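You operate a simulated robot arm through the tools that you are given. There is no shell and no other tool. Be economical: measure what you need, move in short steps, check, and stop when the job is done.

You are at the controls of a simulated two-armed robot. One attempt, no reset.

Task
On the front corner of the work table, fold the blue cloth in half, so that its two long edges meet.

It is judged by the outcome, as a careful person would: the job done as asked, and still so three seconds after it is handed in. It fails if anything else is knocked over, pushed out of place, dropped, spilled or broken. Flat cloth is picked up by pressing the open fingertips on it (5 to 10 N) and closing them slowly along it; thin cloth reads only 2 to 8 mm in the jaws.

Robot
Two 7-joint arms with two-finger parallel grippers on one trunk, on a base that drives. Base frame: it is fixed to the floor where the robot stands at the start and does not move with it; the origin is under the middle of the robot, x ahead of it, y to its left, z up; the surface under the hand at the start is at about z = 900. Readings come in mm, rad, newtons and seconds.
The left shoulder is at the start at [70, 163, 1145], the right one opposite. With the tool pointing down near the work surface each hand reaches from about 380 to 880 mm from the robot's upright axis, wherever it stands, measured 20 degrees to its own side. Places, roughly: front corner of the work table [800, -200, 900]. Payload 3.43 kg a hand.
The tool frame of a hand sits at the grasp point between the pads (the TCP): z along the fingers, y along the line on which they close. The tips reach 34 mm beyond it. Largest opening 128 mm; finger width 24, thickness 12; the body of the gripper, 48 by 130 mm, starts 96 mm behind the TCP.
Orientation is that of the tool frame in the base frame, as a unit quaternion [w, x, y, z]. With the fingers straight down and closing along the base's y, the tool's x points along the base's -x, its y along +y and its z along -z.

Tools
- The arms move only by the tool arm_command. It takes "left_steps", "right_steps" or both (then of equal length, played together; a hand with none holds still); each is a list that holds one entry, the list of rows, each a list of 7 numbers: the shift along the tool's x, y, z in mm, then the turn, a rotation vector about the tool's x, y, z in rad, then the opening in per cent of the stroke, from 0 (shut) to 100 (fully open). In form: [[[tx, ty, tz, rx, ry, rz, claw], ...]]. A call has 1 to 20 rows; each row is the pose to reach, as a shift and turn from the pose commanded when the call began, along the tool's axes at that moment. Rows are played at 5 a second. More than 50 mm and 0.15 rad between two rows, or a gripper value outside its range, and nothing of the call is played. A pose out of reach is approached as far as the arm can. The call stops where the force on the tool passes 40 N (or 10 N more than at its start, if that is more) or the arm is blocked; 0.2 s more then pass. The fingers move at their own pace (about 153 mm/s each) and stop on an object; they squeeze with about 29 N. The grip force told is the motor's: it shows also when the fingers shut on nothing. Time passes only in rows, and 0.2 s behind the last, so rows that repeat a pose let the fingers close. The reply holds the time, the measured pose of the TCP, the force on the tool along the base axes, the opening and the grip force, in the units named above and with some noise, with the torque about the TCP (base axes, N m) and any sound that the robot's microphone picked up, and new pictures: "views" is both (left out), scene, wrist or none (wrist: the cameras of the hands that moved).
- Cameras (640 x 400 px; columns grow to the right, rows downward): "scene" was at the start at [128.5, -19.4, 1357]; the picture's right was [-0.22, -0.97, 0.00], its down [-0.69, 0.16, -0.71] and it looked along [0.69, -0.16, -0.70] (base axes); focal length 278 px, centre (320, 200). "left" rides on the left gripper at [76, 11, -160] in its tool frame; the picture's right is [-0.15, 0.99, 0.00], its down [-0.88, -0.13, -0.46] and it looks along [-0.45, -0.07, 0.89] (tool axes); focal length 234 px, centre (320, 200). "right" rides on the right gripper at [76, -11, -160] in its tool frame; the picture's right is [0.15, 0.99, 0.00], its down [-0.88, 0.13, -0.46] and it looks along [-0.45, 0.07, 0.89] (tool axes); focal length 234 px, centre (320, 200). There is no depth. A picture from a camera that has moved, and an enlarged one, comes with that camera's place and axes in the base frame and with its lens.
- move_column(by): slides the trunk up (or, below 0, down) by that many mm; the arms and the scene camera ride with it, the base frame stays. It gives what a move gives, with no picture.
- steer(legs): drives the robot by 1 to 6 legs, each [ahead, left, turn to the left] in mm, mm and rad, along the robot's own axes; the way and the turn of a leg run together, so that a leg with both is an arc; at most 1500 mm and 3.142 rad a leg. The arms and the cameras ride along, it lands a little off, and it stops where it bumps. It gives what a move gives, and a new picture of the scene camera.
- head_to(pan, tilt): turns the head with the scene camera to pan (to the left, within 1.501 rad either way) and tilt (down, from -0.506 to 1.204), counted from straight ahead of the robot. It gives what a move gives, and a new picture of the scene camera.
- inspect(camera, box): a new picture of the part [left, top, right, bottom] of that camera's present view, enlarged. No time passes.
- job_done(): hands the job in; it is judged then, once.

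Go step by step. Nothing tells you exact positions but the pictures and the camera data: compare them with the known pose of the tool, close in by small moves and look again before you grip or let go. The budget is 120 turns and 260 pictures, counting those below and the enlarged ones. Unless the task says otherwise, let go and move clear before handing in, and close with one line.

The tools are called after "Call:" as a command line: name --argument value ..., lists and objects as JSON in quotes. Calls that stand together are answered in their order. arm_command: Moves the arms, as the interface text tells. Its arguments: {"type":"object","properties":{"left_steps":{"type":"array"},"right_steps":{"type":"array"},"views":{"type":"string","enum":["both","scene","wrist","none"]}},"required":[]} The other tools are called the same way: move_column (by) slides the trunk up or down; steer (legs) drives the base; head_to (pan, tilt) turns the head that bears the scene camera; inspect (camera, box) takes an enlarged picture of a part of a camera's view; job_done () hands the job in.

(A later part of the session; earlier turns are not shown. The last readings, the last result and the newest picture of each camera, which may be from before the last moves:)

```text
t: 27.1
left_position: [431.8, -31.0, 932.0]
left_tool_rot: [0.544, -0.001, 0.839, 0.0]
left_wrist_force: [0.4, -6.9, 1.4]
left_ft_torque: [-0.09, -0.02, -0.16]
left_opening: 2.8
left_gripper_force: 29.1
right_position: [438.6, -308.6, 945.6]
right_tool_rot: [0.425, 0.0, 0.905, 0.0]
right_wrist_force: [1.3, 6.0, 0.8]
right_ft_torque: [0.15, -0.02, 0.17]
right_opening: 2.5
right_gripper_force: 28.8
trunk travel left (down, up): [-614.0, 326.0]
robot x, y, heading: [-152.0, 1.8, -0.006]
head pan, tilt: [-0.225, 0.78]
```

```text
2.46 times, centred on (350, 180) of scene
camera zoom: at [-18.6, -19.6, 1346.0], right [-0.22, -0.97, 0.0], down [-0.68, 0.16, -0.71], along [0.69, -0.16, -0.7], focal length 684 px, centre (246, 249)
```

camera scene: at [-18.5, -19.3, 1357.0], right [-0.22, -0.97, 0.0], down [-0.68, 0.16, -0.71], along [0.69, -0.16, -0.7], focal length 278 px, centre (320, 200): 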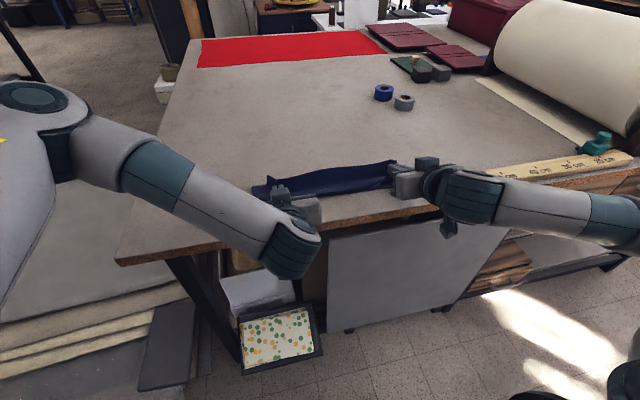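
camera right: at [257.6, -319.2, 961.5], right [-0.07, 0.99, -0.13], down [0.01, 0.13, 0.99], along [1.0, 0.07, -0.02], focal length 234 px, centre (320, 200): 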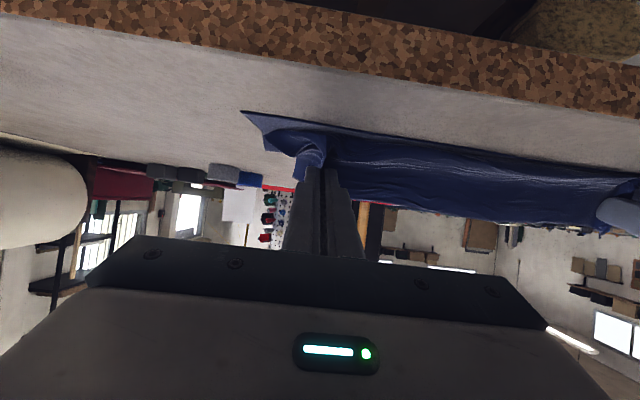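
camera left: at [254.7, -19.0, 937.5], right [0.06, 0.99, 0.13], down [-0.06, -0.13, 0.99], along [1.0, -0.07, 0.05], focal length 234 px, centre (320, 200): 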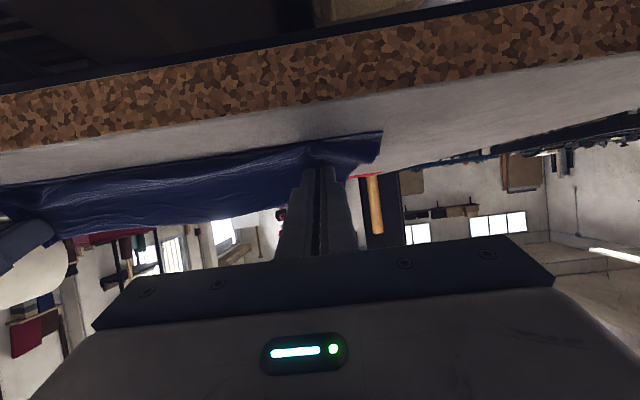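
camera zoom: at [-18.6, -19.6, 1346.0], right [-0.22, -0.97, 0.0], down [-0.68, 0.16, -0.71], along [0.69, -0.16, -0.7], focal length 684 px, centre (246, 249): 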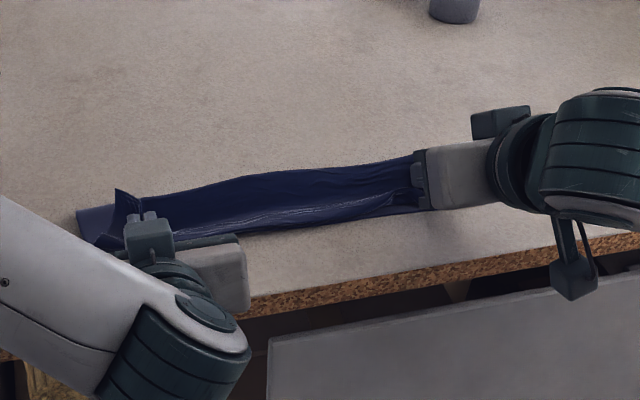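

Now lowering right 9 mm and left 4 mm straight down.

Call:
arm_command --left_steps '[[[1.8, 0, 0.8, 0, 0, 0, 0], [3.6, 0, 1.6, 0, 0, 0, 0], [3.6, 0, 1.6, 0, 0, 0, 0]]]' --right_steps '[[[4, 0, 2, 0, 0, 0, 0], [8.2, 0, 4.2, 0, 0, 0, 0], [8.2, 0, 4.2, 0, 0, 0, 0]]]' --views "wrist"

```text
t: 27.9
left_position: [431.5, -30.5, 928.0]
left_tool_rot: [0.545, 0.0, 0.839, -0.001]
left_wrist_force: [1.4, -5.2, 11.9]
left_ft_torque: [-0.11, -0.32, -0.18]
left_opening: 2.8
left_gripper_force: 28.8
right_position: [437.1, -309.7, 937.5]
right_tool_rot: [0.426, 0.001, 0.905, -0.001]
right_wrist_force: [0.2, 4.8, 1.7]
right_ft_torque: [0.15, -0.07, 0.13]
right_opening: 2.3
right_gripper_force: 29.4
trunk travel left (down, up): [-614.0, 326.0]
robot x, y, heading: [-145.7, 1.0, -0.0]
head pan, tilt: [-0.225, 0.78]
camera right: at [264.3, -319.1, 979.9], right [-0.09, 0.99, -0.11], down [0.21, 0.13, 0.97], along [0.97, 0.07, -0.22], focal length 234 px, centre (320, 200)
camera left: at [254.5, -19.2, 923.5], right [0.06, 0.99, 0.13], down [-0.06, -0.13, 0.99], along [1.0, -0.07, 0.05], focal length 234 px, centre (320, 200)
```

right: 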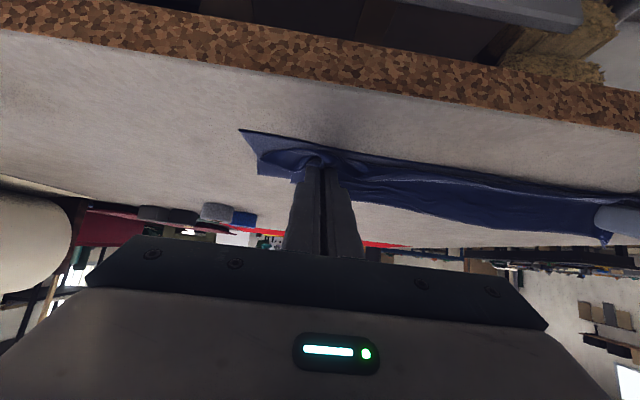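
left: 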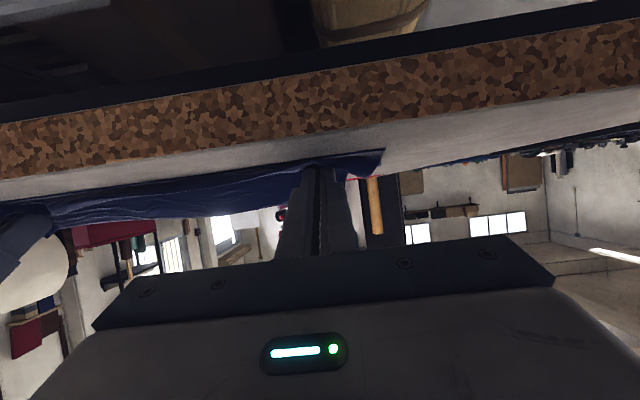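

Left touches down and right is just above. I'll open both and let the cloth settle before withdrawing.

Call:
arm_command --left_steps '[[[0, 0, 0, 0, 0, 0, 8], [0, 0, 0, 0, 0, 0, 16], [0, 0, 0, 0, 0, 0, 25], [-3, 0, -2, 0, 0, 0, 25], [-3, 0, -2, 0, 0, 0, 25]]]' --right_steps '[[[0, 0, 0, 0, 0, 0, 8], [0, 0, 0, 0, 0, 0, 16], [0, 0, 0, 0, 0, 0, 25], [0, 0, -2, 0, 0, 0, 25], [0, 0, -2, 0, 0, 0, 25]]]' --views "both"

```text
t: 29.1
left_position: [430.9, -32.0, 931.3]
left_tool_rot: [0.544, -0.001, 0.839, 0.001]
left_wrist_force: [-0.2, -0.2, -0.1]
left_ft_torque: [0.0, 0.01, 0.01]
left_opening: 32.1
left_gripper_force: 0.0
right_position: [436.1, -309.5, 936.7]
right_tool_rot: [0.426, 0.001, 0.905, 0.0]
right_wrist_force: [0.0, 0.5, 0.2]
right_ft_torque: [0.04, 0.0, 0.0]
right_opening: 31.8
right_gripper_force: 0.1
trunk travel left (down, up): [-614.0, 326.0]
robot x, y, heading: [-144.9, 0.2, -0.001]
head pan, tilt: [-0.225, 0.78]
camera scene: at [-18.3, -19.4, 1345.9], right [-0.22, -0.97, 0.0], down [-0.69, 0.16, -0.71], along [0.69, -0.16, -0.7], focal length 278 px, centre (320, 200)
camera right: at [263.5, -319.3, 980.5], right [-0.09, 0.99, -0.11], down [0.21, 0.13, 0.97], along [0.97, 0.07, -0.22], focal length 234 px, centre (320, 200)
camera left: at [254.1, -19.2, 926.3], right [0.06, 0.99, 0.13], down [-0.06, -0.13, 0.99], along [1.0, -0.07, 0.05], focal length 234 px, centre (320, 200)
```

scene: 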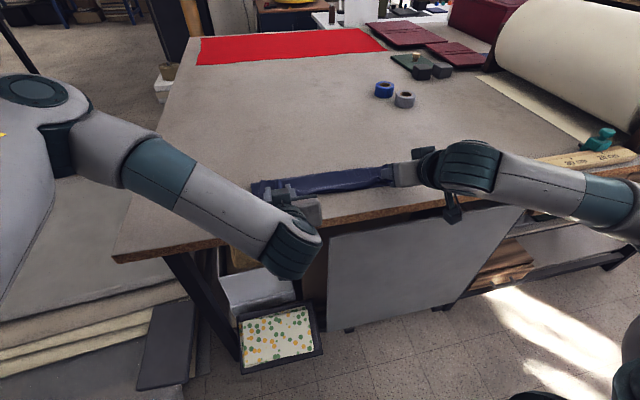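
right: 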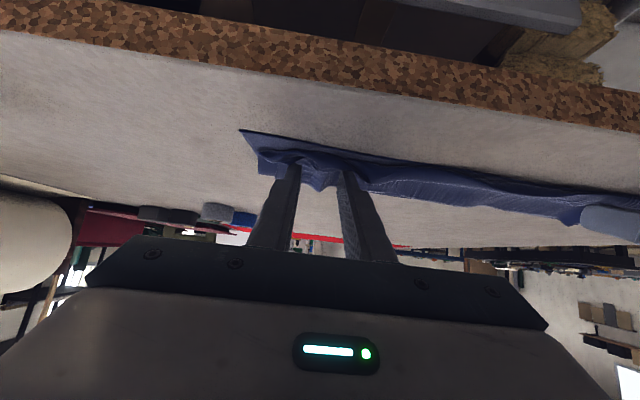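
left: 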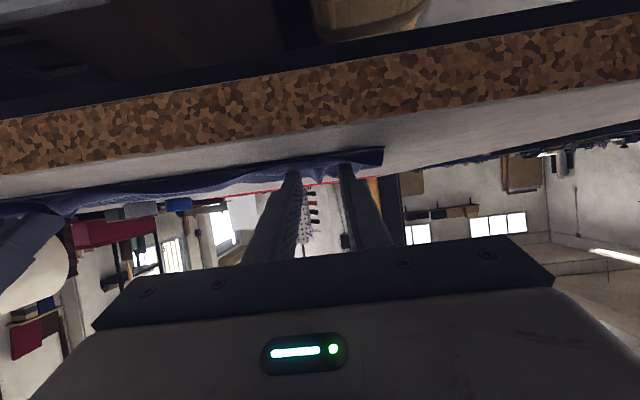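

Released. I'll back straight off by driving so the fingers slide out toward −x.

Call:
steer --legs '[[-110, 0, 0]]'

Call:
inspect --camera "right" --box '[160, 60, 640, 360]'

```text
t: 30.2
left_position: [320.9, -29.6, 930.0]
left_tool_rot: [0.544, -0.001, 0.839, 0.0]
left_wrist_force: [-0.6, -0.2, 0.0]
left_ft_torque: [0.02, 0.01, 0.0]
left_opening: 32.1
left_gripper_force: 0.1
right_position: [324.9, -309.3, 937.3]
right_tool_rot: [0.426, 0.001, 0.905, -0.001]
right_wrist_force: [0.4, 0.8, -0.9]
right_ft_torque: [0.0, 0.02, 0.02]
right_opening: 32.0
right_gripper_force: 0.1
trunk travel left (down, up): [-614.0, 326.0]
robot x, y, heading: [-259.6, 0.9, -0.004]
head pan, tilt: [-0.225, 0.78]
camera scene: at [-128.8, -19.3, 1346.0], right [-0.22, -0.97, 0.0], down [-0.68, 0.16, -0.71], along [0.69, -0.16, -0.7], focal length 278 px, centre (320, 200)
```

scene: 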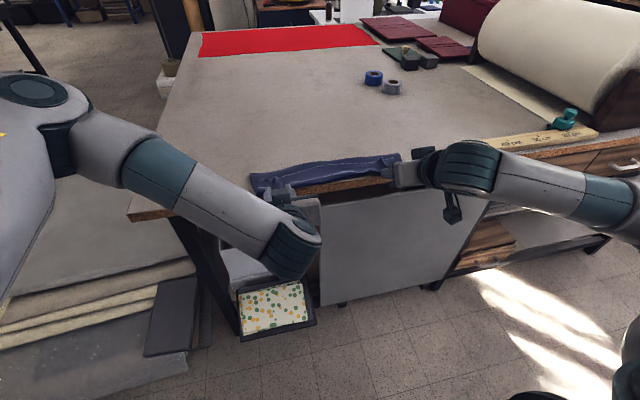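

```text
1.33 times, centred on (400, 210) of right
camera zoom: at [153.4, -319.0, 980.5], right [-0.09, 0.99, -0.11], down [0.21, 0.13, 0.97], along [0.97, 0.07, -0.22], focal length 312 px, centre (213, 187)
```

zoom: 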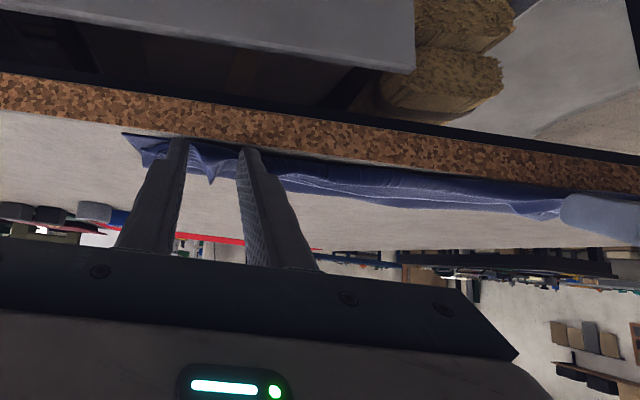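

The cloth followed the hands toward the table's edge. I'll raise the hands straight up gently to free them, and look.

Call:
arm_command --left_steps '[[[-9, 0, -4, 0, 0, 0, 32], [-18, 0, -8, 0, 0, 0, 32], [-36, 0, -16, 0, 0, 0, 32], [-54.8, 0, -24.5, 0, 0, 0, 32]]]' --right_steps '[[[-8, 0, -6, 0, 0, 0, 32], [-16, 0, -13, 0, 0, 0, 32], [-31, 0, -25, 0, 0, 0, 32], [-46, 0, -38, 0, 0, 0, 32]]]' --views "both"

```text
t: 31.2
left_position: [320.7, -29.4, 992.8]
left_tool_rot: [0.544, 0.0, 0.839, 0.0]
left_wrist_force: [-0.4, -0.1, 0.1]
left_ft_torque: [0.0, -0.02, 0.01]
left_opening: 41.1
left_gripper_force: 0.0
right_position: [325.9, -309.3, 998.9]
right_tool_rot: [0.425, 0.0, 0.905, 0.0]
right_wrist_force: [-0.7, 0.4, -0.2]
right_ft_torque: [-0.01, -0.02, 0.0]
right_opening: 41.0
right_gripper_force: 0.0
trunk travel left (down, up): [-614.0, 326.0]
robot x, y, heading: [-256.6, -1.5, 0.003]
head pan, tilt: [-0.225, 0.78]
camera scene: at [-128.9, -18.9, 1346.0], right [-0.22, -0.97, 0.0], down [-0.68, 0.16, -0.71], along [0.69, -0.16, -0.7], focal length 278 px, centre (320, 200)
camera right: at [152.4, -318.8, 1040.8], right [-0.09, 0.99, -0.11], down [0.21, 0.13, 0.97], along [0.97, 0.07, -0.22], focal length 234 px, centre (320, 200)
camera left: at [144.2, -18.4, 988.0], right [0.06, 0.99, 0.13], down [-0.06, -0.13, 0.99], along [1.0, -0.07, 0.05], focal length 234 px, centre (320, 200)
```

scene: 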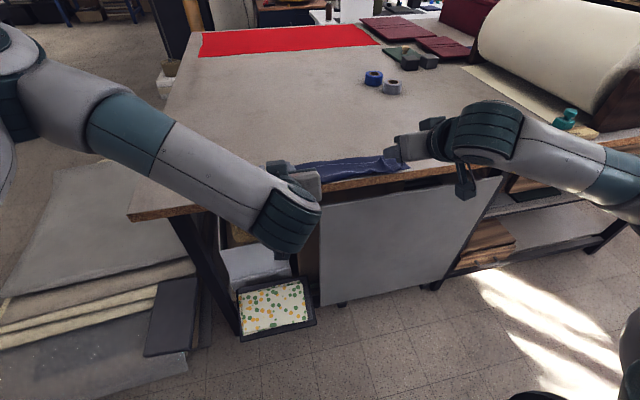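
right: 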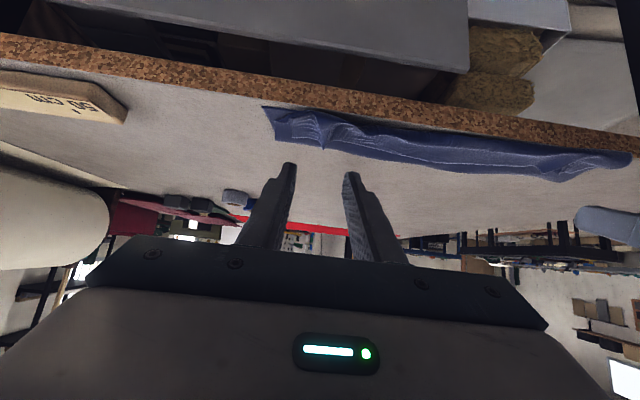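
left: 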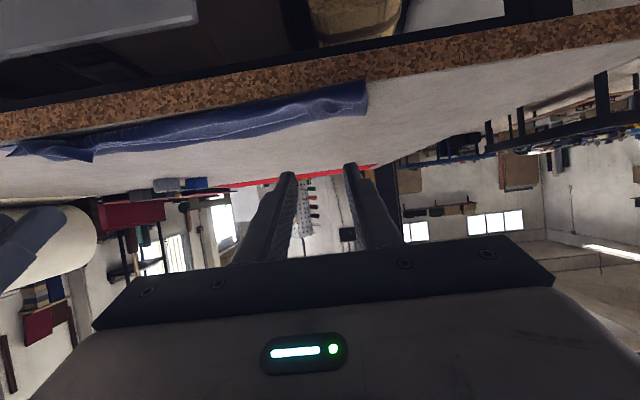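

Hands are clear. I'll bring them upright and high, moved aside, to see the cloth.

Call:
arm_command --left_steps '[[[-20, 15, -9, 0, 0.14, 0, 40], [-40, 30, -18, 0, 0.28, 0, 40], [-60, 45, -27, 0, 0.42, 0, 40], [-80, 60, -36, 0, 0.56, 0, 40], [-91, 75, -41, 0, 0.7, 0, 40], [-91, 90, -41, 0, 0.84, 0, 40], [-91, 105, -41, 0, 0.98, 0, 40], [-91, 120, -41, 0, 1.12, 0, 40], [-91, 120, -41, 0, 1.15, 0, 40]]]' --right_steps '[[[-16, -10, -13, 0, 0.12, 0, 40], [-31, -20, -25, 0, 0.24, 0, 40], [-46, -30, -38, 0, 0.36, 0, 40], [-62, -40, -51, 0, 0.48, 0, 40], [-77, -50, -64, 0, 0.6, 0, 40], [-77, -60, -64, 0, 0.72, 0, 40], [-77, -70, -64, 0, 0.84, 0, 40], [-77, -80, -64, 0, 0.88, 0, 40], [-77, -80, -64, 0, 0.88, 0, 40]]]' --views "both"

Call:
inspect --camera "scene" --box '[200, 100, 460, 260]'

```text
t: 33.2
left_position: [321.2, 89.9, 1091.9]
left_tool_rot: [-0.001, 0.001, 1.0, 0.0]
left_wrist_force: [-0.3, 0.2, 0.2]
left_ft_torque: [0.03, -0.06, 0.03]
left_opening: 51.0
left_gripper_force: 0.0
right_position: [325.2, -390.3, 1096.4]
right_tool_rot: [-0.001, 0.0, 1.0, 0.0]
right_wrist_force: [-0.5, 1.0, 0.5]
right_ft_torque: [-0.01, 0.03, 0.02]
right_opening: 51.3
right_gripper_force: 0.1
trunk travel left (down, up): [-614.0, 326.0]
robot x, y, heading: [-256.0, -0.6, -0.002]
head pan, tilt: [-0.225, 0.78]
camera scene: at [-128.3, -19.4, 1346.0], right [-0.22, -0.97, 0.0], down [-0.69, 0.16, -0.71], along [0.69, -0.16, -0.7], focal length 278 px, centre (320, 200)
camera right: at [248.7, -399.0, 1256.4], right [-0.15, 0.99, 0.0], down [0.88, 0.13, 0.45], along [0.45, 0.07, -0.89], focal length 234 px, centre (320, 200)
camera left: at [244.8, 101.7, 1250.5], right [0.15, 0.99, 0.0], down [0.88, -0.13, 0.45], along [0.45, -0.07, -0.89], focal length 234 px, centre (320, 200)
```

scene: 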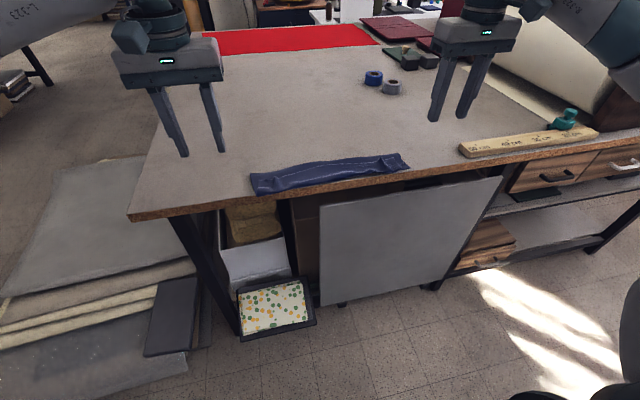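
right: 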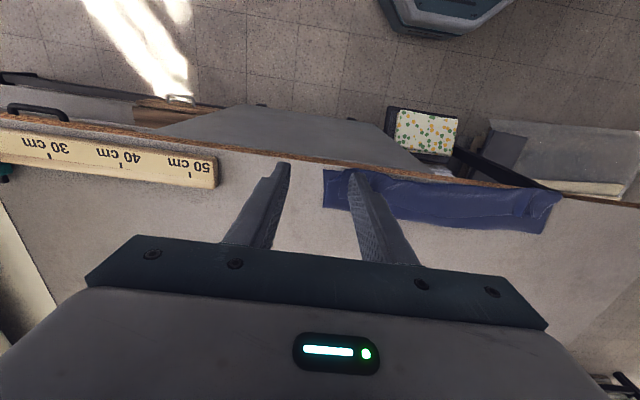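
left: 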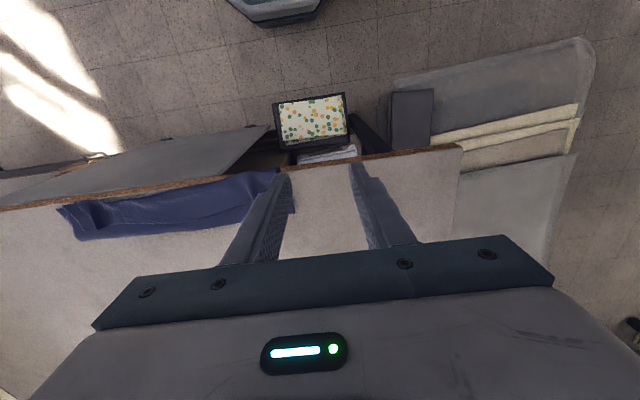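

```text
2.46 times, centred on (330, 180) of scene
camera zoom: at [-128.3, -19.4, 1346.0], right [-0.22, -0.97, 0.0], down [-0.69, 0.16, -0.71], along [0.69, -0.16, -0.7], focal length 684 px, centre (295, 249)
```

zoom: 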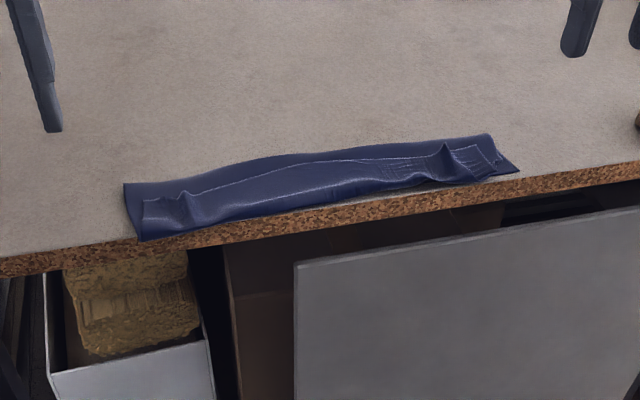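

The fold was dragged to the table's front edge, and the hem seems to have flopped back on itself. I'll get a closer look from above with the right hand's camera.

Call:
arm_command --right_steps '[[[-10, 45, 8, 0, 0, 0, 40], [-15, 90, 15, 0, 0, 0, 40], [-20, 130, 23, 0, 0, 0, 40], [-22, 170, 30, 0, 0, 0, 40], [-22, 200, 36, 0, 0, 0, 40]]]' --views "none"

Call:
inspect --camera "right" --box '[20, 0, 620, 260]'

Call:
inspect --camera "left" --box '[20, 130, 340, 260]'

```text
t: 34.5
left_position: [321.7, 90.6, 1091.8]
left_tool_rot: [0.0, 0.0, 1.0, 0.0]
left_wrist_force: [1.2, 0.7, -0.5]
left_ft_torque: [-0.01, 0.0, -0.03]
left_opening: 51.3
left_gripper_force: 0.1
right_position: [347.0, -186.8, 1060.6]
right_tool_rot: [0.001, 0.002, 1.0, 0.0]
right_wrist_force: [-0.1, 0.4, 0.0]
right_ft_torque: [-0.01, 0.01, -0.02]
right_opening: 51.5
right_gripper_force: 0.0
trunk travel left (down, up): [-614.0, 326.0]
robot x, y, heading: [-257.5, -3.3, -0.002]
head pan, tilt: [-0.225, 0.78]
```

```text
1.07 times, centred on (320, 130) of right (not enlarged: the box is as wide or as high as the picture)
camera zoom: at [270.6, -196.8, 1218.9], right [-0.14, 0.99, 0.0], down [0.88, 0.13, 0.46], along [0.45, 0.07, -0.89], focal length 250 px, centre (320, 275)
```

zoom: 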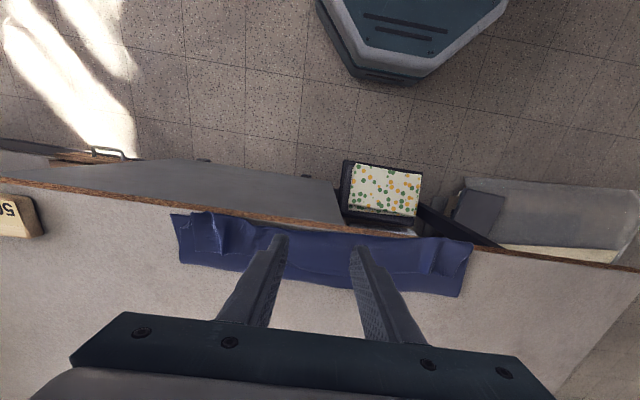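

```text
2.00 times, centred on (180, 195) of left
camera zoom: at [244.9, 102.3, 1250.0], right [0.15, 0.99, 0.0], down [0.88, -0.13, 0.46], along [0.45, -0.07, -0.89], focal length 468 px, centre (600, 210)
```

zoom: 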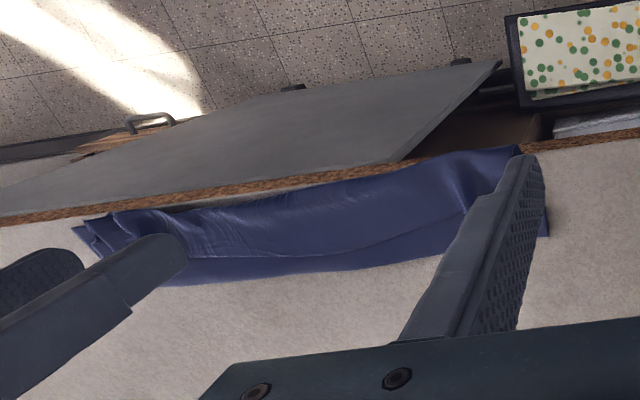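

The flap's edge is lying back at x ≈ 430, with the pinched ridges still standing at y ≈ −28 and y ≈ −314. I'll re-grip those ridges (top layer only), lay the cloth out flat again, and refold it better.

Call:
arm_command --left_steps '[[[-22, -29, 20, 0, 0, 0, 40], [-45, -58, 40, 0, 0, 0, 40], [-68, -88, 75, 0, 0, 0, 40], [-90, -117, 112, 0, 0, 0, 40], [-90, -117, 112, 0, 0, 0, 40]]]' --right_steps '[[[-19, -32, 20, 0, 0, 0, 40], [-38, -64, 40, 0, 0, 0, 40], [-57, -96, 60, 0, 0, 0, 40], [-75, -127, 80, 0, 0, 0, 40], [-75, -127, 80, 0, 0, 0, 40]]]' --views "wrist"

Call:
inspect --camera "left" --box '[190, 50, 430, 200]'

Call:
inspect --camera "right" --box '[190, 50, 430, 200]'

```text
refused: row 3 steps farther than a row can; nothing moved
```

```text
2.67 times, centred on (310, 125) of left
camera zoom: at [244.9, 102.3, 1250.0], right [0.15, 0.99, 0.0], down [0.88, -0.13, 0.46], along [0.45, -0.07, -0.89], focal length 624 px, centre (347, 400)
```

zoom: 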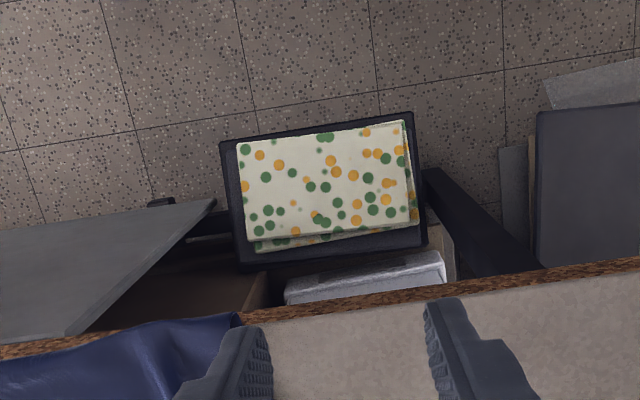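

```text
2.67 times, centred on (310, 125) of right
camera zoom: at [270.6, -196.8, 1218.9], right [-0.14, 0.99, 0.0], down [0.88, 0.13, 0.46], along [0.45, 0.07, -0.89], focal length 624 px, centre (347, 400)
```

zoom: 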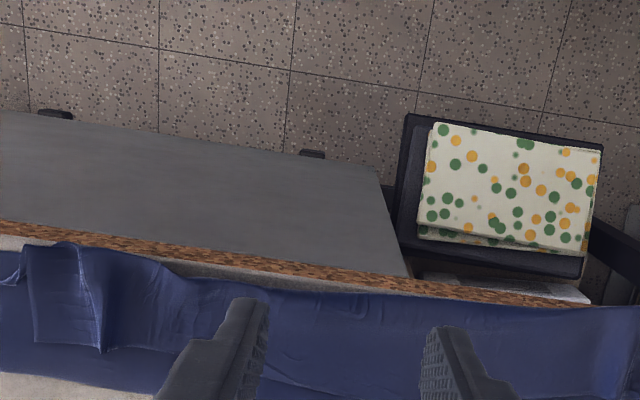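

Call:
arm_command --left_steps '[[[-18, -23, 22, 0, 0, 0, 40], [-36, -47, 44, 0, 0, 0, 40], [-54, -70, 67, 0, 0, 0, 40], [-72, -94, 90, 0, 0, 0, 40], [-90, -117, 112, 0, 0, 0, 40], [-90, -117, 112, 0, 0, 0, 40]]]' --right_steps '[[[-15, -25, 16, 0, 0, 0, 40], [-30, -51, 32, 0, 0, 0, 40], [-45, -76, 48, 0, 0, 0, 40], [-60, -102, 64, 0, 0, 0, 40], [-75, -127, 80, 0, 0, 0, 40], [-75, -127, 80, 0, 0, 0, 40]]]' --views "none"

Call:
inspect --camera "left" --box '[200, 90, 440, 240]'

Call:
inspect --camera "right" --box '[200, 90, 440, 240]'

```text
t: 35.9
left_position: [411.2, -25.3, 979.6]
left_tool_rot: [0.001, 0.0, 1.0, 0.0]
left_wrist_force: [0.4, -0.2, -0.4]
left_ft_torque: [-0.02, -0.04, 0.03]
left_opening: 51.2
left_gripper_force: 0.0
right_position: [421.7, -317.2, 981.4]
right_tool_rot: [-0.001, 0.001, 1.0, 0.0]
right_wrist_force: [0.1, 0.3, -0.3]
right_ft_torque: [-0.06, 0.01, -0.03]
right_opening: 51.3
right_gripper_force: 0.0
trunk travel left (down, up): [-614.0, 326.0]
robot x, y, heading: [-256.1, -0.5, -0.003]
head pan, tilt: [-0.225, 0.78]
```

```text
2.67 times, centred on (320, 165) of left
camera zoom: at [334.8, -14.0, 1138.4], right [0.15, 0.99, 0.0], down [0.88, -0.13, 0.46], along [0.45, -0.07, -0.89], focal length 624 px, centre (320, 293)
```

zoom: 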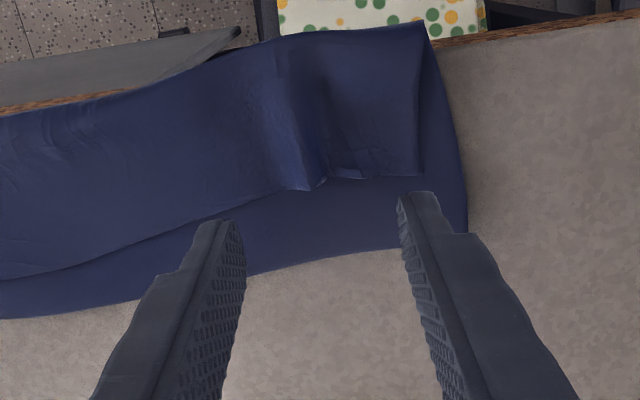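

```text
2.67 times, centred on (320, 165) of right
camera zoom: at [345.9, -328.3, 1140.4], right [-0.15, 0.99, 0.0], down [0.88, 0.13, 0.46], along [0.45, 0.07, -0.89], focal length 624 px, centre (320, 293)
```

zoom: 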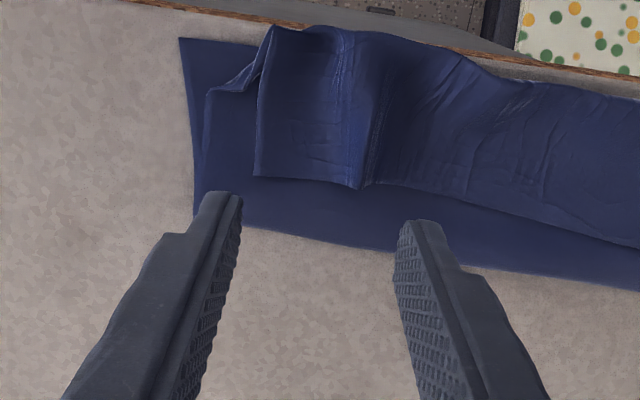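

Now it's clear: the bottom layer's near edge is at x ≈ 355 with the flap's hem folded back to x ≈ 410, ridges at (405,−31) and (415,−303). I'll straddle those ridges and come down.

Call:
arm_command --left_steps '[[[15, -4, 10, 0, 0, 0, 34], [15, -4, 25, 0, 0, 0, 34], [15, -4, 36, 0, 0, 0, 34], [15, -4, 41, 0, 0, 0, 34], [15, -4, 42.5, 0, 0, 0, 34], [15, -4, 42.5, 0, 0, 0, 34]]]' --right_steps '[[[17, 14, 10, 0, 0, 0, 34], [17, 14, 25, 0, 0, 0, 34], [17, 14, 36, 0, 0, 0, 34], [17, 14, 41, 0, 0, 0, 34], [17, 14, 43.5, 0, 0, 0, 34], [17, 14, 43.5, 0, 0, 0, 34]]]' --views "none"

Call:
inspect --camera "left" --box '[200, 90, 440, 240]'

Call:
inspect --camera "right" --box '[200, 90, 440, 240]'

```text
t: 37.2
left_position: [396.3, -30.1, 937.1]
left_tool_rot: [0.001, -0.001, 1.0, 0.0]
left_wrist_force: [-0.9, 0.4, 5.3]
left_ft_torque: [0.05, 0.06, 0.02]
left_opening: 43.4
left_gripper_force: 0.0
right_position: [406.5, -301.9, 938.1]
right_tool_rot: [0.0, 0.001, 1.0, 0.0]
right_wrist_force: [1.5, 0.2, -0.6]
right_ft_torque: [-0.02, 0.01, -0.01]
right_opening: 43.2
right_gripper_force: 0.1
trunk travel left (down, up): [-614.0, 326.0]
robot x, y, heading: [-253.2, 5.0, -0.0]
head pan, tilt: [-0.225, 0.78]
```

```text
2.67 times, centred on (320, 165) of left
camera zoom: at [319.5, -19.6, 1096.2], right [0.15, 0.99, 0.0], down [0.88, -0.13, 0.46], along [0.45, -0.07, -0.89], focal length 624 px, centre (320, 293)
```

zoom: 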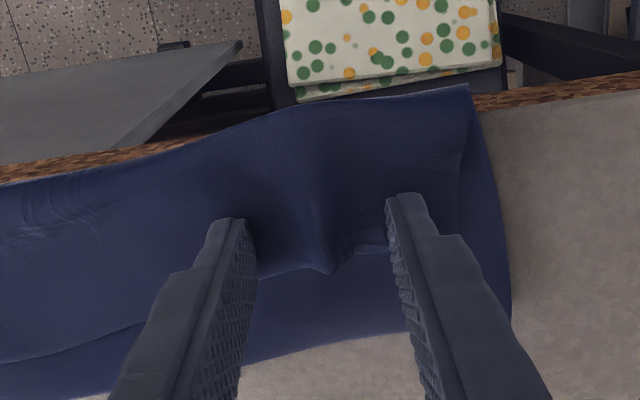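

```text
2.67 times, centred on (320, 165) of right
camera zoom: at [329.4, -313.1, 1097.7], right [-0.15, 0.99, 0.0], down [0.88, 0.13, 0.46], along [0.45, 0.07, -0.89], focal length 624 px, centre (320, 293)
```

zoom: 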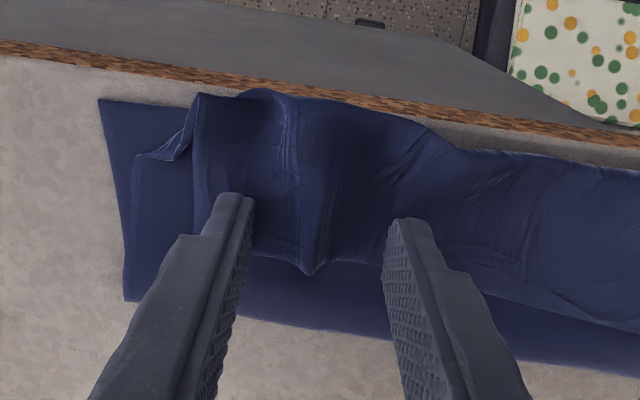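

Both pairs straddle their ridges. Pressing the right slightly more, then closing slowly.

Call:
arm_command --left_steps '[[[0, 0, 0.3, 0, 0, 0, 34], [0, 0, 0.3, 0, 0, 0, 31], [0, 0, 0.3, 0, 0, 0, 28], [0, 0, 0.3, 0, 0, 0, 25], [0, 0, 0.3, 0, 0, 0, 22], [0, 0, 0.3, 0, 0, 0, 19], [0, 0, 0.3, 0, 0, 0, 16], [0, 0, 0.3, 0, 0, 0, 13], [0, 0, 0.3, 0, 0, 0, 10], [0, 0, 0.3, 0, 0, 0, 7], [0, 0, 0.3, 0, 0, 0, 4], [0, 0, 0.3, 0, 0, 0, 2], [0, 0, 0.3, 0, 0, 0, 0], [0, 0, 0.3, 0, 0, 0, 0], [0, 0, 0.3, 0, 0, 0, 0]]]' --right_steps '[[[0, 0, 1.6, 0, 0, 0, 34], [0, 0, 1.6, 0, 0, 0, 31], [0, 0, 1.6, 0, 0, 0, 28], [0, 0, 1.6, 0, 0, 0, 25], [0, 0, 1.6, 0, 0, 0, 22], [0, 0, 1.6, 0, 0, 0, 19], [0, 0, 1.6, 0, 0, 0, 16], [0, 0, 1.6, 0, 0, 0, 13], [0, 0, 1.6, 0, 0, 0, 10], [0, 0, 1.6, 0, 0, 0, 7], [0, 0, 1.6, 0, 0, 0, 4], [0, 0, 1.6, 0, 0, 0, 2], [0, 0, 1.6, 0, 0, 0, 0], [0, 0, 1.6, 0, 0, 0, 0], [0, 0, 1.6, 0, 0, 0, 0]]]' --views "wrist"

```text
t: 40.5
left_position: [396.5, -31.5, 937.7]
left_tool_rot: [0.001, 0.0, 1.0, 0.0]
left_wrist_force: [0.6, -11.2, 10.6]
left_ft_torque: [-0.4, 0.06, 0.05]
left_opening: 4.7
left_gripper_force: 29.3
right_position: [405.7, -301.7, 937.5]
right_tool_rot: [0.0, 0.0, 1.0, 0.001]
right_wrist_force: [0.0, 10.0, 2.4]
right_ft_torque: [0.38, 0.01, -0.05]
right_opening: 2.5
right_gripper_force: 29.3
trunk travel left (down, up): [-614.0, 326.0]
robot x, y, heading: [-258.0, 1.7, -0.001]
head pan, tilt: [-0.225, 0.78]
camera right: at [328.2, -312.7, 1096.5], right [-0.15, 0.99, 0.0], down [0.88, 0.13, 0.46], along [0.45, 0.07, -0.89], focal length 234 px, centre (320, 200)
camera left: at [318.9, -20.1, 1095.8], right [0.15, 0.99, 0.0], down [0.88, -0.13, 0.46], along [0.45, -0.07, -0.89], focal length 234 px, centre (320, 200)
```

right: 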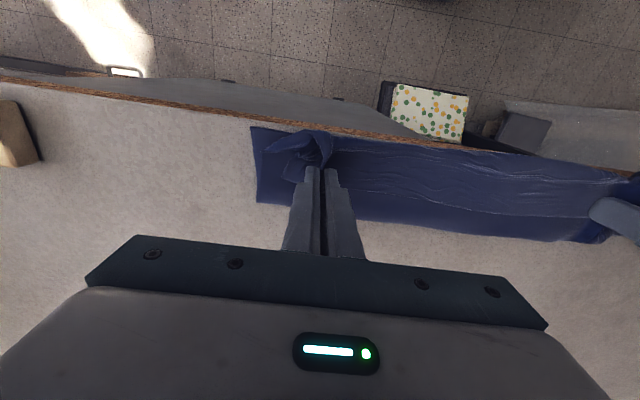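
left: 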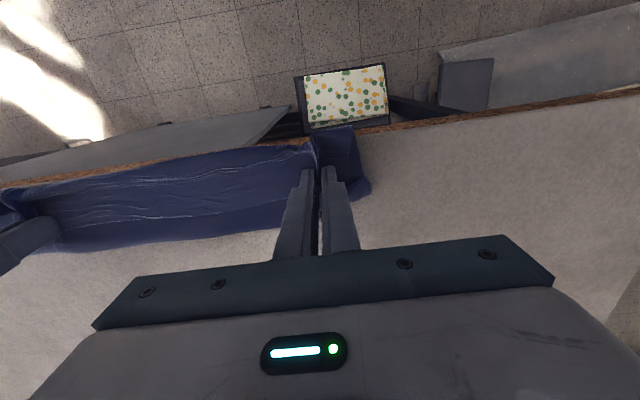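

Both hold (4.7 and 2.5 mm) with some tension between them. Lifting with slight easing inward, then a look.

Call:
arm_command --left_steps '[[[0, -1, -8, 0, 0, 0, 0], [-5, -2, -25, 0, 0, 0, 0], [-10, -3, -45, 0, 0, 0, 0], [-18, -3, -65, 0, 0, 0, 0], [-25, -3, -85, 0, 0, 0, 0], [-25, -3, -85, 0, 0, 0, 0]]]' --right_steps '[[[0, 1, -8, 0, 0, 0, 0], [-5, 2, -25, 0, 0, 0, 0], [-10, 3, -45, 0, 0, 0, 0], [-18, 3, -65, 0, 0, 0, 0], [-25, 3, -85, 0, 0, 0, 0], [-25, 3, -85, 0, 0, 0, 0]]]'

Call:
inspect --camera "scene" --box '[200, 80, 460, 240]'

```text
t: 41.9
left_position: [422.6, -35.4, 1021.7]
left_tool_rot: [-0.001, 0.0, 1.0, -0.001]
left_wrist_force: [0.6, -2.6, -0.5]
left_ft_torque: [-0.08, 0.0, -0.03]
left_opening: 4.4
left_gripper_force: 28.9
right_position: [431.4, -300.9, 1020.7]
right_tool_rot: [-0.001, 0.001, 1.0, 0.0]
right_wrist_force: [0.3, 2.2, -0.1]
right_ft_torque: [0.09, 0.0, 0.0]
right_opening: 2.5
right_gripper_force: 29.0
trunk travel left (down, up): [-614.0, 326.0]
robot x, y, heading: [-254.0, -1.5, -0.002]
head pan, tilt: [-0.225, 0.78]
camera scene: at [-127.8, -19.4, 1345.9], right [-0.22, -0.97, 0.0], down [-0.69, 0.16, -0.71], along [0.69, -0.16, -0.7], focal length 278 px, centre (320, 200)
camera right: at [354.3, -310.3, 1180.2], right [-0.14, 0.99, 0.0], down [0.88, 0.13, 0.45], along [0.45, 0.07, -0.89], focal length 234 px, centre (320, 200)
camera left: at [346.5, -23.9, 1180.5], right [0.15, 0.99, 0.0], down [0.88, -0.13, 0.46], along [0.45, -0.07, -0.89], focal length 234 px, centre (320, 200)
```

scene: 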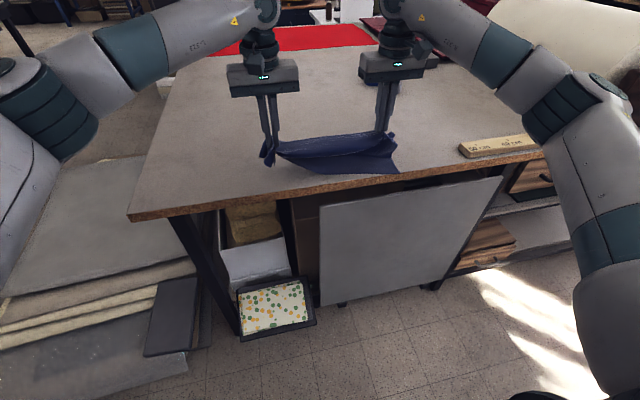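
right: 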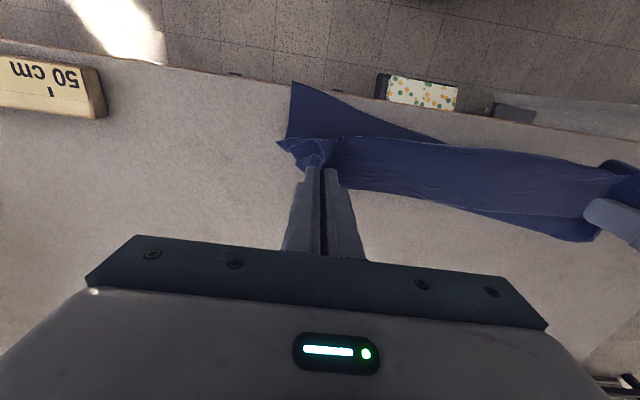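
left: 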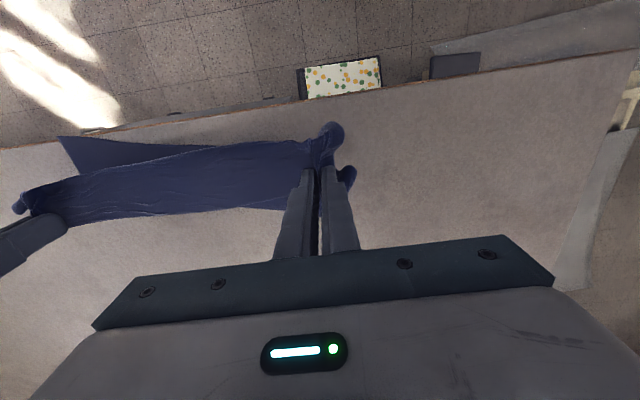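

```text
2.46 times, centred on (330, 160) of scene
camera zoom: at [-127.8, -19.4, 1345.9], right [-0.22, -0.97, 0.0], down [-0.69, 0.16, -0.71], along [0.69, -0.16, -0.7], focal length 684 px, centre (295, 298)
```

zoom: 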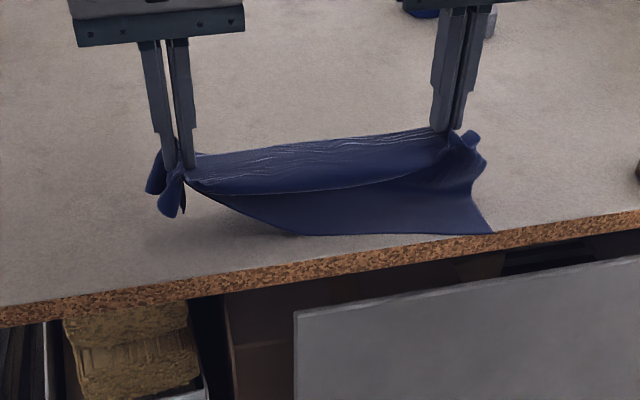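

The left pinched through several layers (the near corner came up too). I'll move everything forward off the table's edge, then set the left side down and release it.

Call:
steer --legs '[[110, 0, 0]]'

Call:
arm_command --left_steps '[[[-10, 0, 25, 0, 0, 0, 0], [-20, 0, 50, 0, 0, 0, 0], [-25, 0, 70, 0, 0, 0, 0], [-28, 0, 80, 0, 0, 0, 0], [-28, 0, 80, 0, 0, 0, 10], [-28, 0, 80, 0, 0, 0, 30], [-28, 0, 80, 0, 0, 0, 50], [-28, 0, 60, 0, 0, 0, 50], [-28, 0, 30, 0, 0, 0, 50], [-28, 0, -10, 0, 0, 0, 50], [-28, 20, -50, 0, 0, 0, 50], [-28, 50, -80, 0, 0, 0, 50]]]' --right_steps '[[[0, 0, 20, 0, 0, 0, 0], [0, 0, 40, 0, 0, 0, 0], [0, 0, 40, 0, 0, 0, 0], [0, 0, 40, 0, 0, 0, 0], [0, 0, 40, 0, 0, 0, 0], [0, 0, 40, 0, 0, 0, 0], [0, 0, 40, 0, 0, 0, 0], [0, 0, 40, 0, 0, 0, 0], [0, 0, 40, 0, 0, 0, 0], [0, 0, 40, 0, 0, 0, 0], [0, 0, 40, 0, 0, 0, 0], [0, 0, 40, 0, 0, 0, 0]]]'

Call:
inspect --camera "scene" --box '[200, 80, 460, 240]'

```text
t: 43.0
left_position: [531.4, -34.3, 1021.9]
left_tool_rot: [0.0, 0.0, 1.0, 0.0]
left_wrist_force: [0.6, -1.6, -0.3]
left_ft_torque: [-0.04, 0.01, 0.0]
left_opening: 4.4
left_gripper_force: 29.8
right_position: [539.7, -299.5, 1021.5]
right_tool_rot: [0.0, 0.0, 1.0, -0.001]
right_wrist_force: [0.1, 2.1, 0.2]
right_ft_torque: [0.08, 0.02, -0.02]
right_opening: 2.5
right_gripper_force: 29.1
trunk travel left (down, up): [-614.0, 326.0]
robot x, y, heading: [-145.1, 2.4, 0.006]
head pan, tilt: [-0.225, 0.78]
camera scene: at [-19.9, -19.3, 1346.0], right [-0.22, -0.97, 0.0], down [-0.69, 0.16, -0.71], along [0.69, -0.16, -0.7], focal length 278 px, centre (320, 200)
```

scene: 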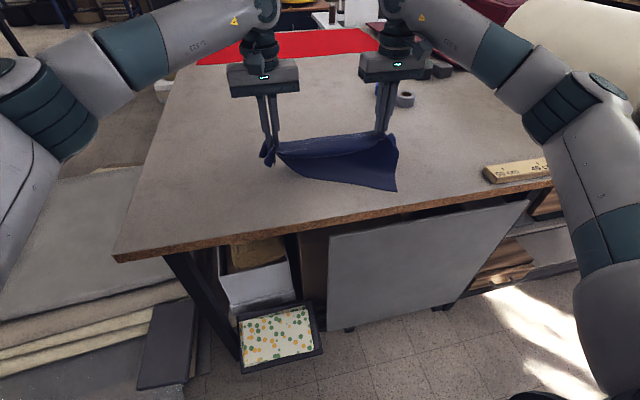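

```text
t: 45.6
left_position: [558.1, 16.6, 1102.0]
left_tool_rot: [0.0, 0.0, 1.0, -0.001]
left_wrist_force: [-0.9, -0.2, 0.0]
left_ft_torque: [-0.03, -0.02, 0.05]
left_opening: 64.1
left_gripper_force: 0.1
right_position: [539.2, -297.6, 982.8]
right_tool_rot: [0.0, 0.001, 1.0, 0.0]
right_wrist_force: [0.2, 0.1, 0.3]
right_ft_torque: [-0.04, -0.01, 0.0]
right_opening: 2.1
right_gripper_force: 29.1
trunk travel left (down, up): [-614.0, 326.0]
robot x, y, heading: [-149.1, -0.1, -0.001]
head pan, tilt: [-0.225, 0.78]
camera scene: at [-20.5, -17.9, 1346.0], right [-0.22, -0.97, 0.0], down [-0.68, 0.16, -0.71], along [0.69, -0.16, -0.7], focal length 278 px, centre (320, 200)
camera right: at [462.5, -308.0, 1140.9], right [-0.15, 0.99, 0.0], down [0.88, 0.13, 0.46], along [0.45, 0.07, -0.89], focal length 234 px, centre (320, 200)
camera left: at [482.3, 27.8, 1261.3], right [0.15, 0.99, 0.0], down [0.88, -0.13, 0.46], along [0.45, -0.07, -0.89], focal length 234 px, centre (320, 200)
```

scene: 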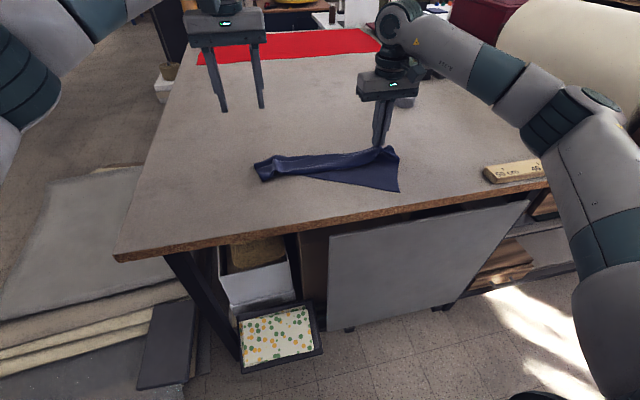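
right: 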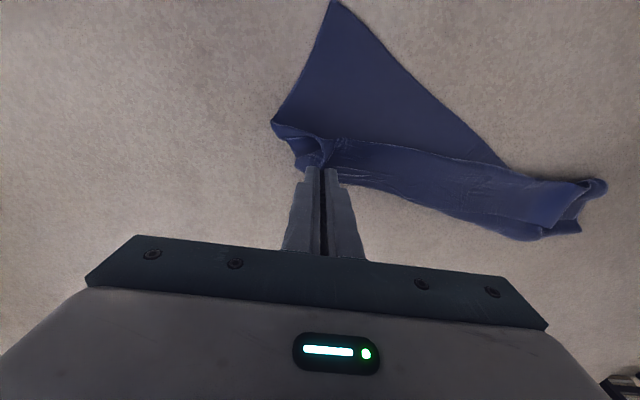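
left: 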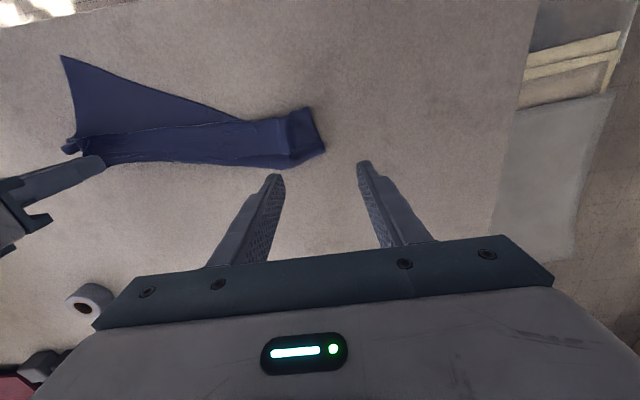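

```text
2.46 times, centred on (330, 160) of scene
camera zoom: at [-20.5, -17.9, 1346.0], right [-0.22, -0.97, 0.0], down [-0.68, 0.16, -0.71], along [0.69, -0.16, -0.7], focal length 684 px, centre (295, 298)
```

zoom: 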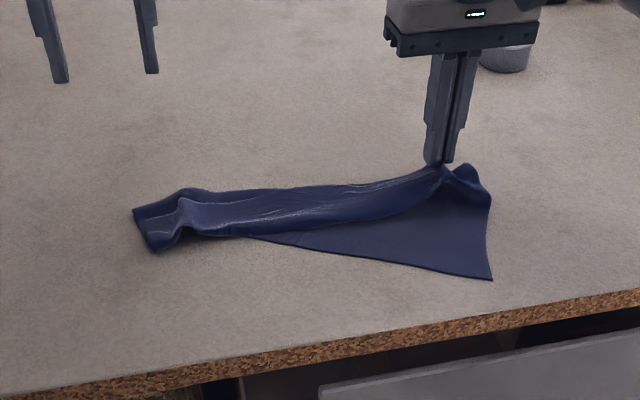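

The left end is bundled. I'll inspect it closely to find where the top hem can be pinched alone.

Call:
inspect --camera "left" --box '[50, 40, 370, 200]'

Call:
inspect --camera "right" --box '[250, 60, 640, 260]'

```text
2.00 times, centred on (210, 120) of left
camera zoom: at [482.3, 27.8, 1261.3], right [0.15, 0.99, 0.0], down [0.88, -0.13, 0.46], along [0.45, -0.07, -0.89], focal length 468 px, centre (540, 360)
```

zoom: 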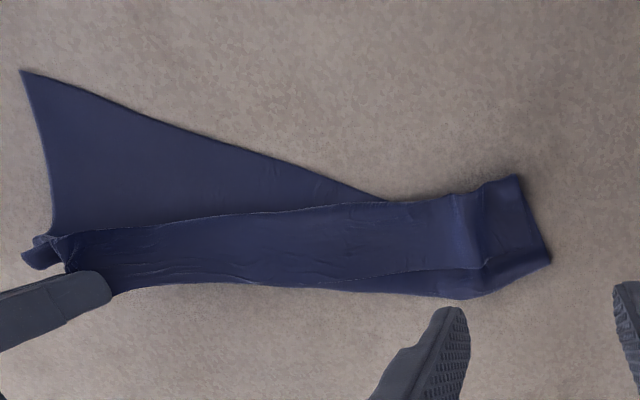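

```text
1.64 times, centred on (445, 160) of right
camera zoom: at [462.5, -308.0, 1140.9], right [-0.15, 0.99, 0.0], down [0.88, 0.13, 0.46], along [0.45, 0.07, -0.89], focal length 384 px, centre (115, 266)
```

zoom: 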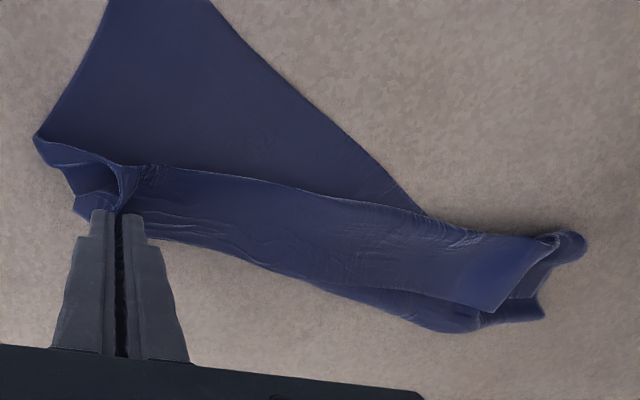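

The hem's free edge runs along x ≈ 569 out to y ≈ −26. I'll bring the left hand over (558,−75) and pinch lightly, aiming for the top layer.

Call:
arm_command --left_steps '[[[0, -30, 35, 0, 0, 0, 36], [0, -60, 70, 0, 0, 0, 36], [0, -92, 100, 0, 0, 0, 36], [0, -92, 130, 0, 0, 0, 36], [0, -92, 154, 0, 0, 0, 36], [0, -92, 159, 0, 0, 0, 36], [0, -92, 161, 0, 0, 0, 36], [0, -92, 161, 0, 0, 0, 36]]]' --views "none"

Call:
inspect --camera "left" --box '[200, 90, 440, 240]'

```text
t: 47.4
left_position: [557.3, -77.1, 941.3]
left_tool_rot: [0.0, 0.001, 1.0, 0.0]
left_wrist_force: [0.3, 1.8, 0.9]
left_ft_torque: [0.03, 0.0, -0.01]
left_opening: 46.0
left_gripper_force: 0.1
right_position: [539.2, -299.4, 981.5]
right_tool_rot: [0.0, 0.0, 1.0, 0.0]
right_wrist_force: [0.3, -0.3, -0.9]
right_ft_torque: [-0.03, 0.0, 0.0]
right_opening: 2.2
right_gripper_force: 29.3
trunk travel left (down, up): [-614.0, 326.0]
robot x, y, heading: [-149.5, -3.7, 0.0]
head pan, tilt: [-0.225, 0.78]
```

```text
2.67 times, centred on (320, 165) of left
camera zoom: at [482.0, -66.2, 1100.3], right [0.15, 0.99, 0.0], down [0.88, -0.13, 0.46], along [0.45, -0.07, -0.89], focal length 624 px, centre (320, 293)
```

zoom: 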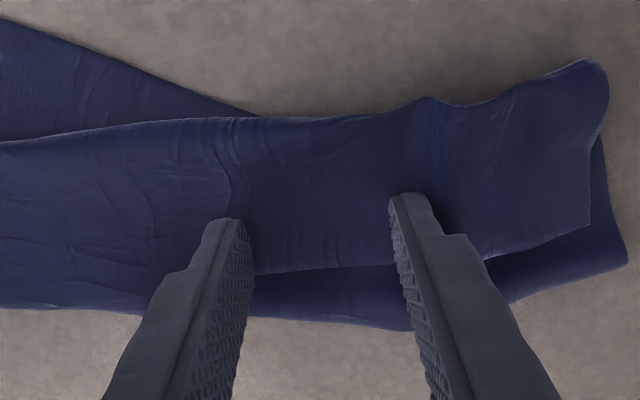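

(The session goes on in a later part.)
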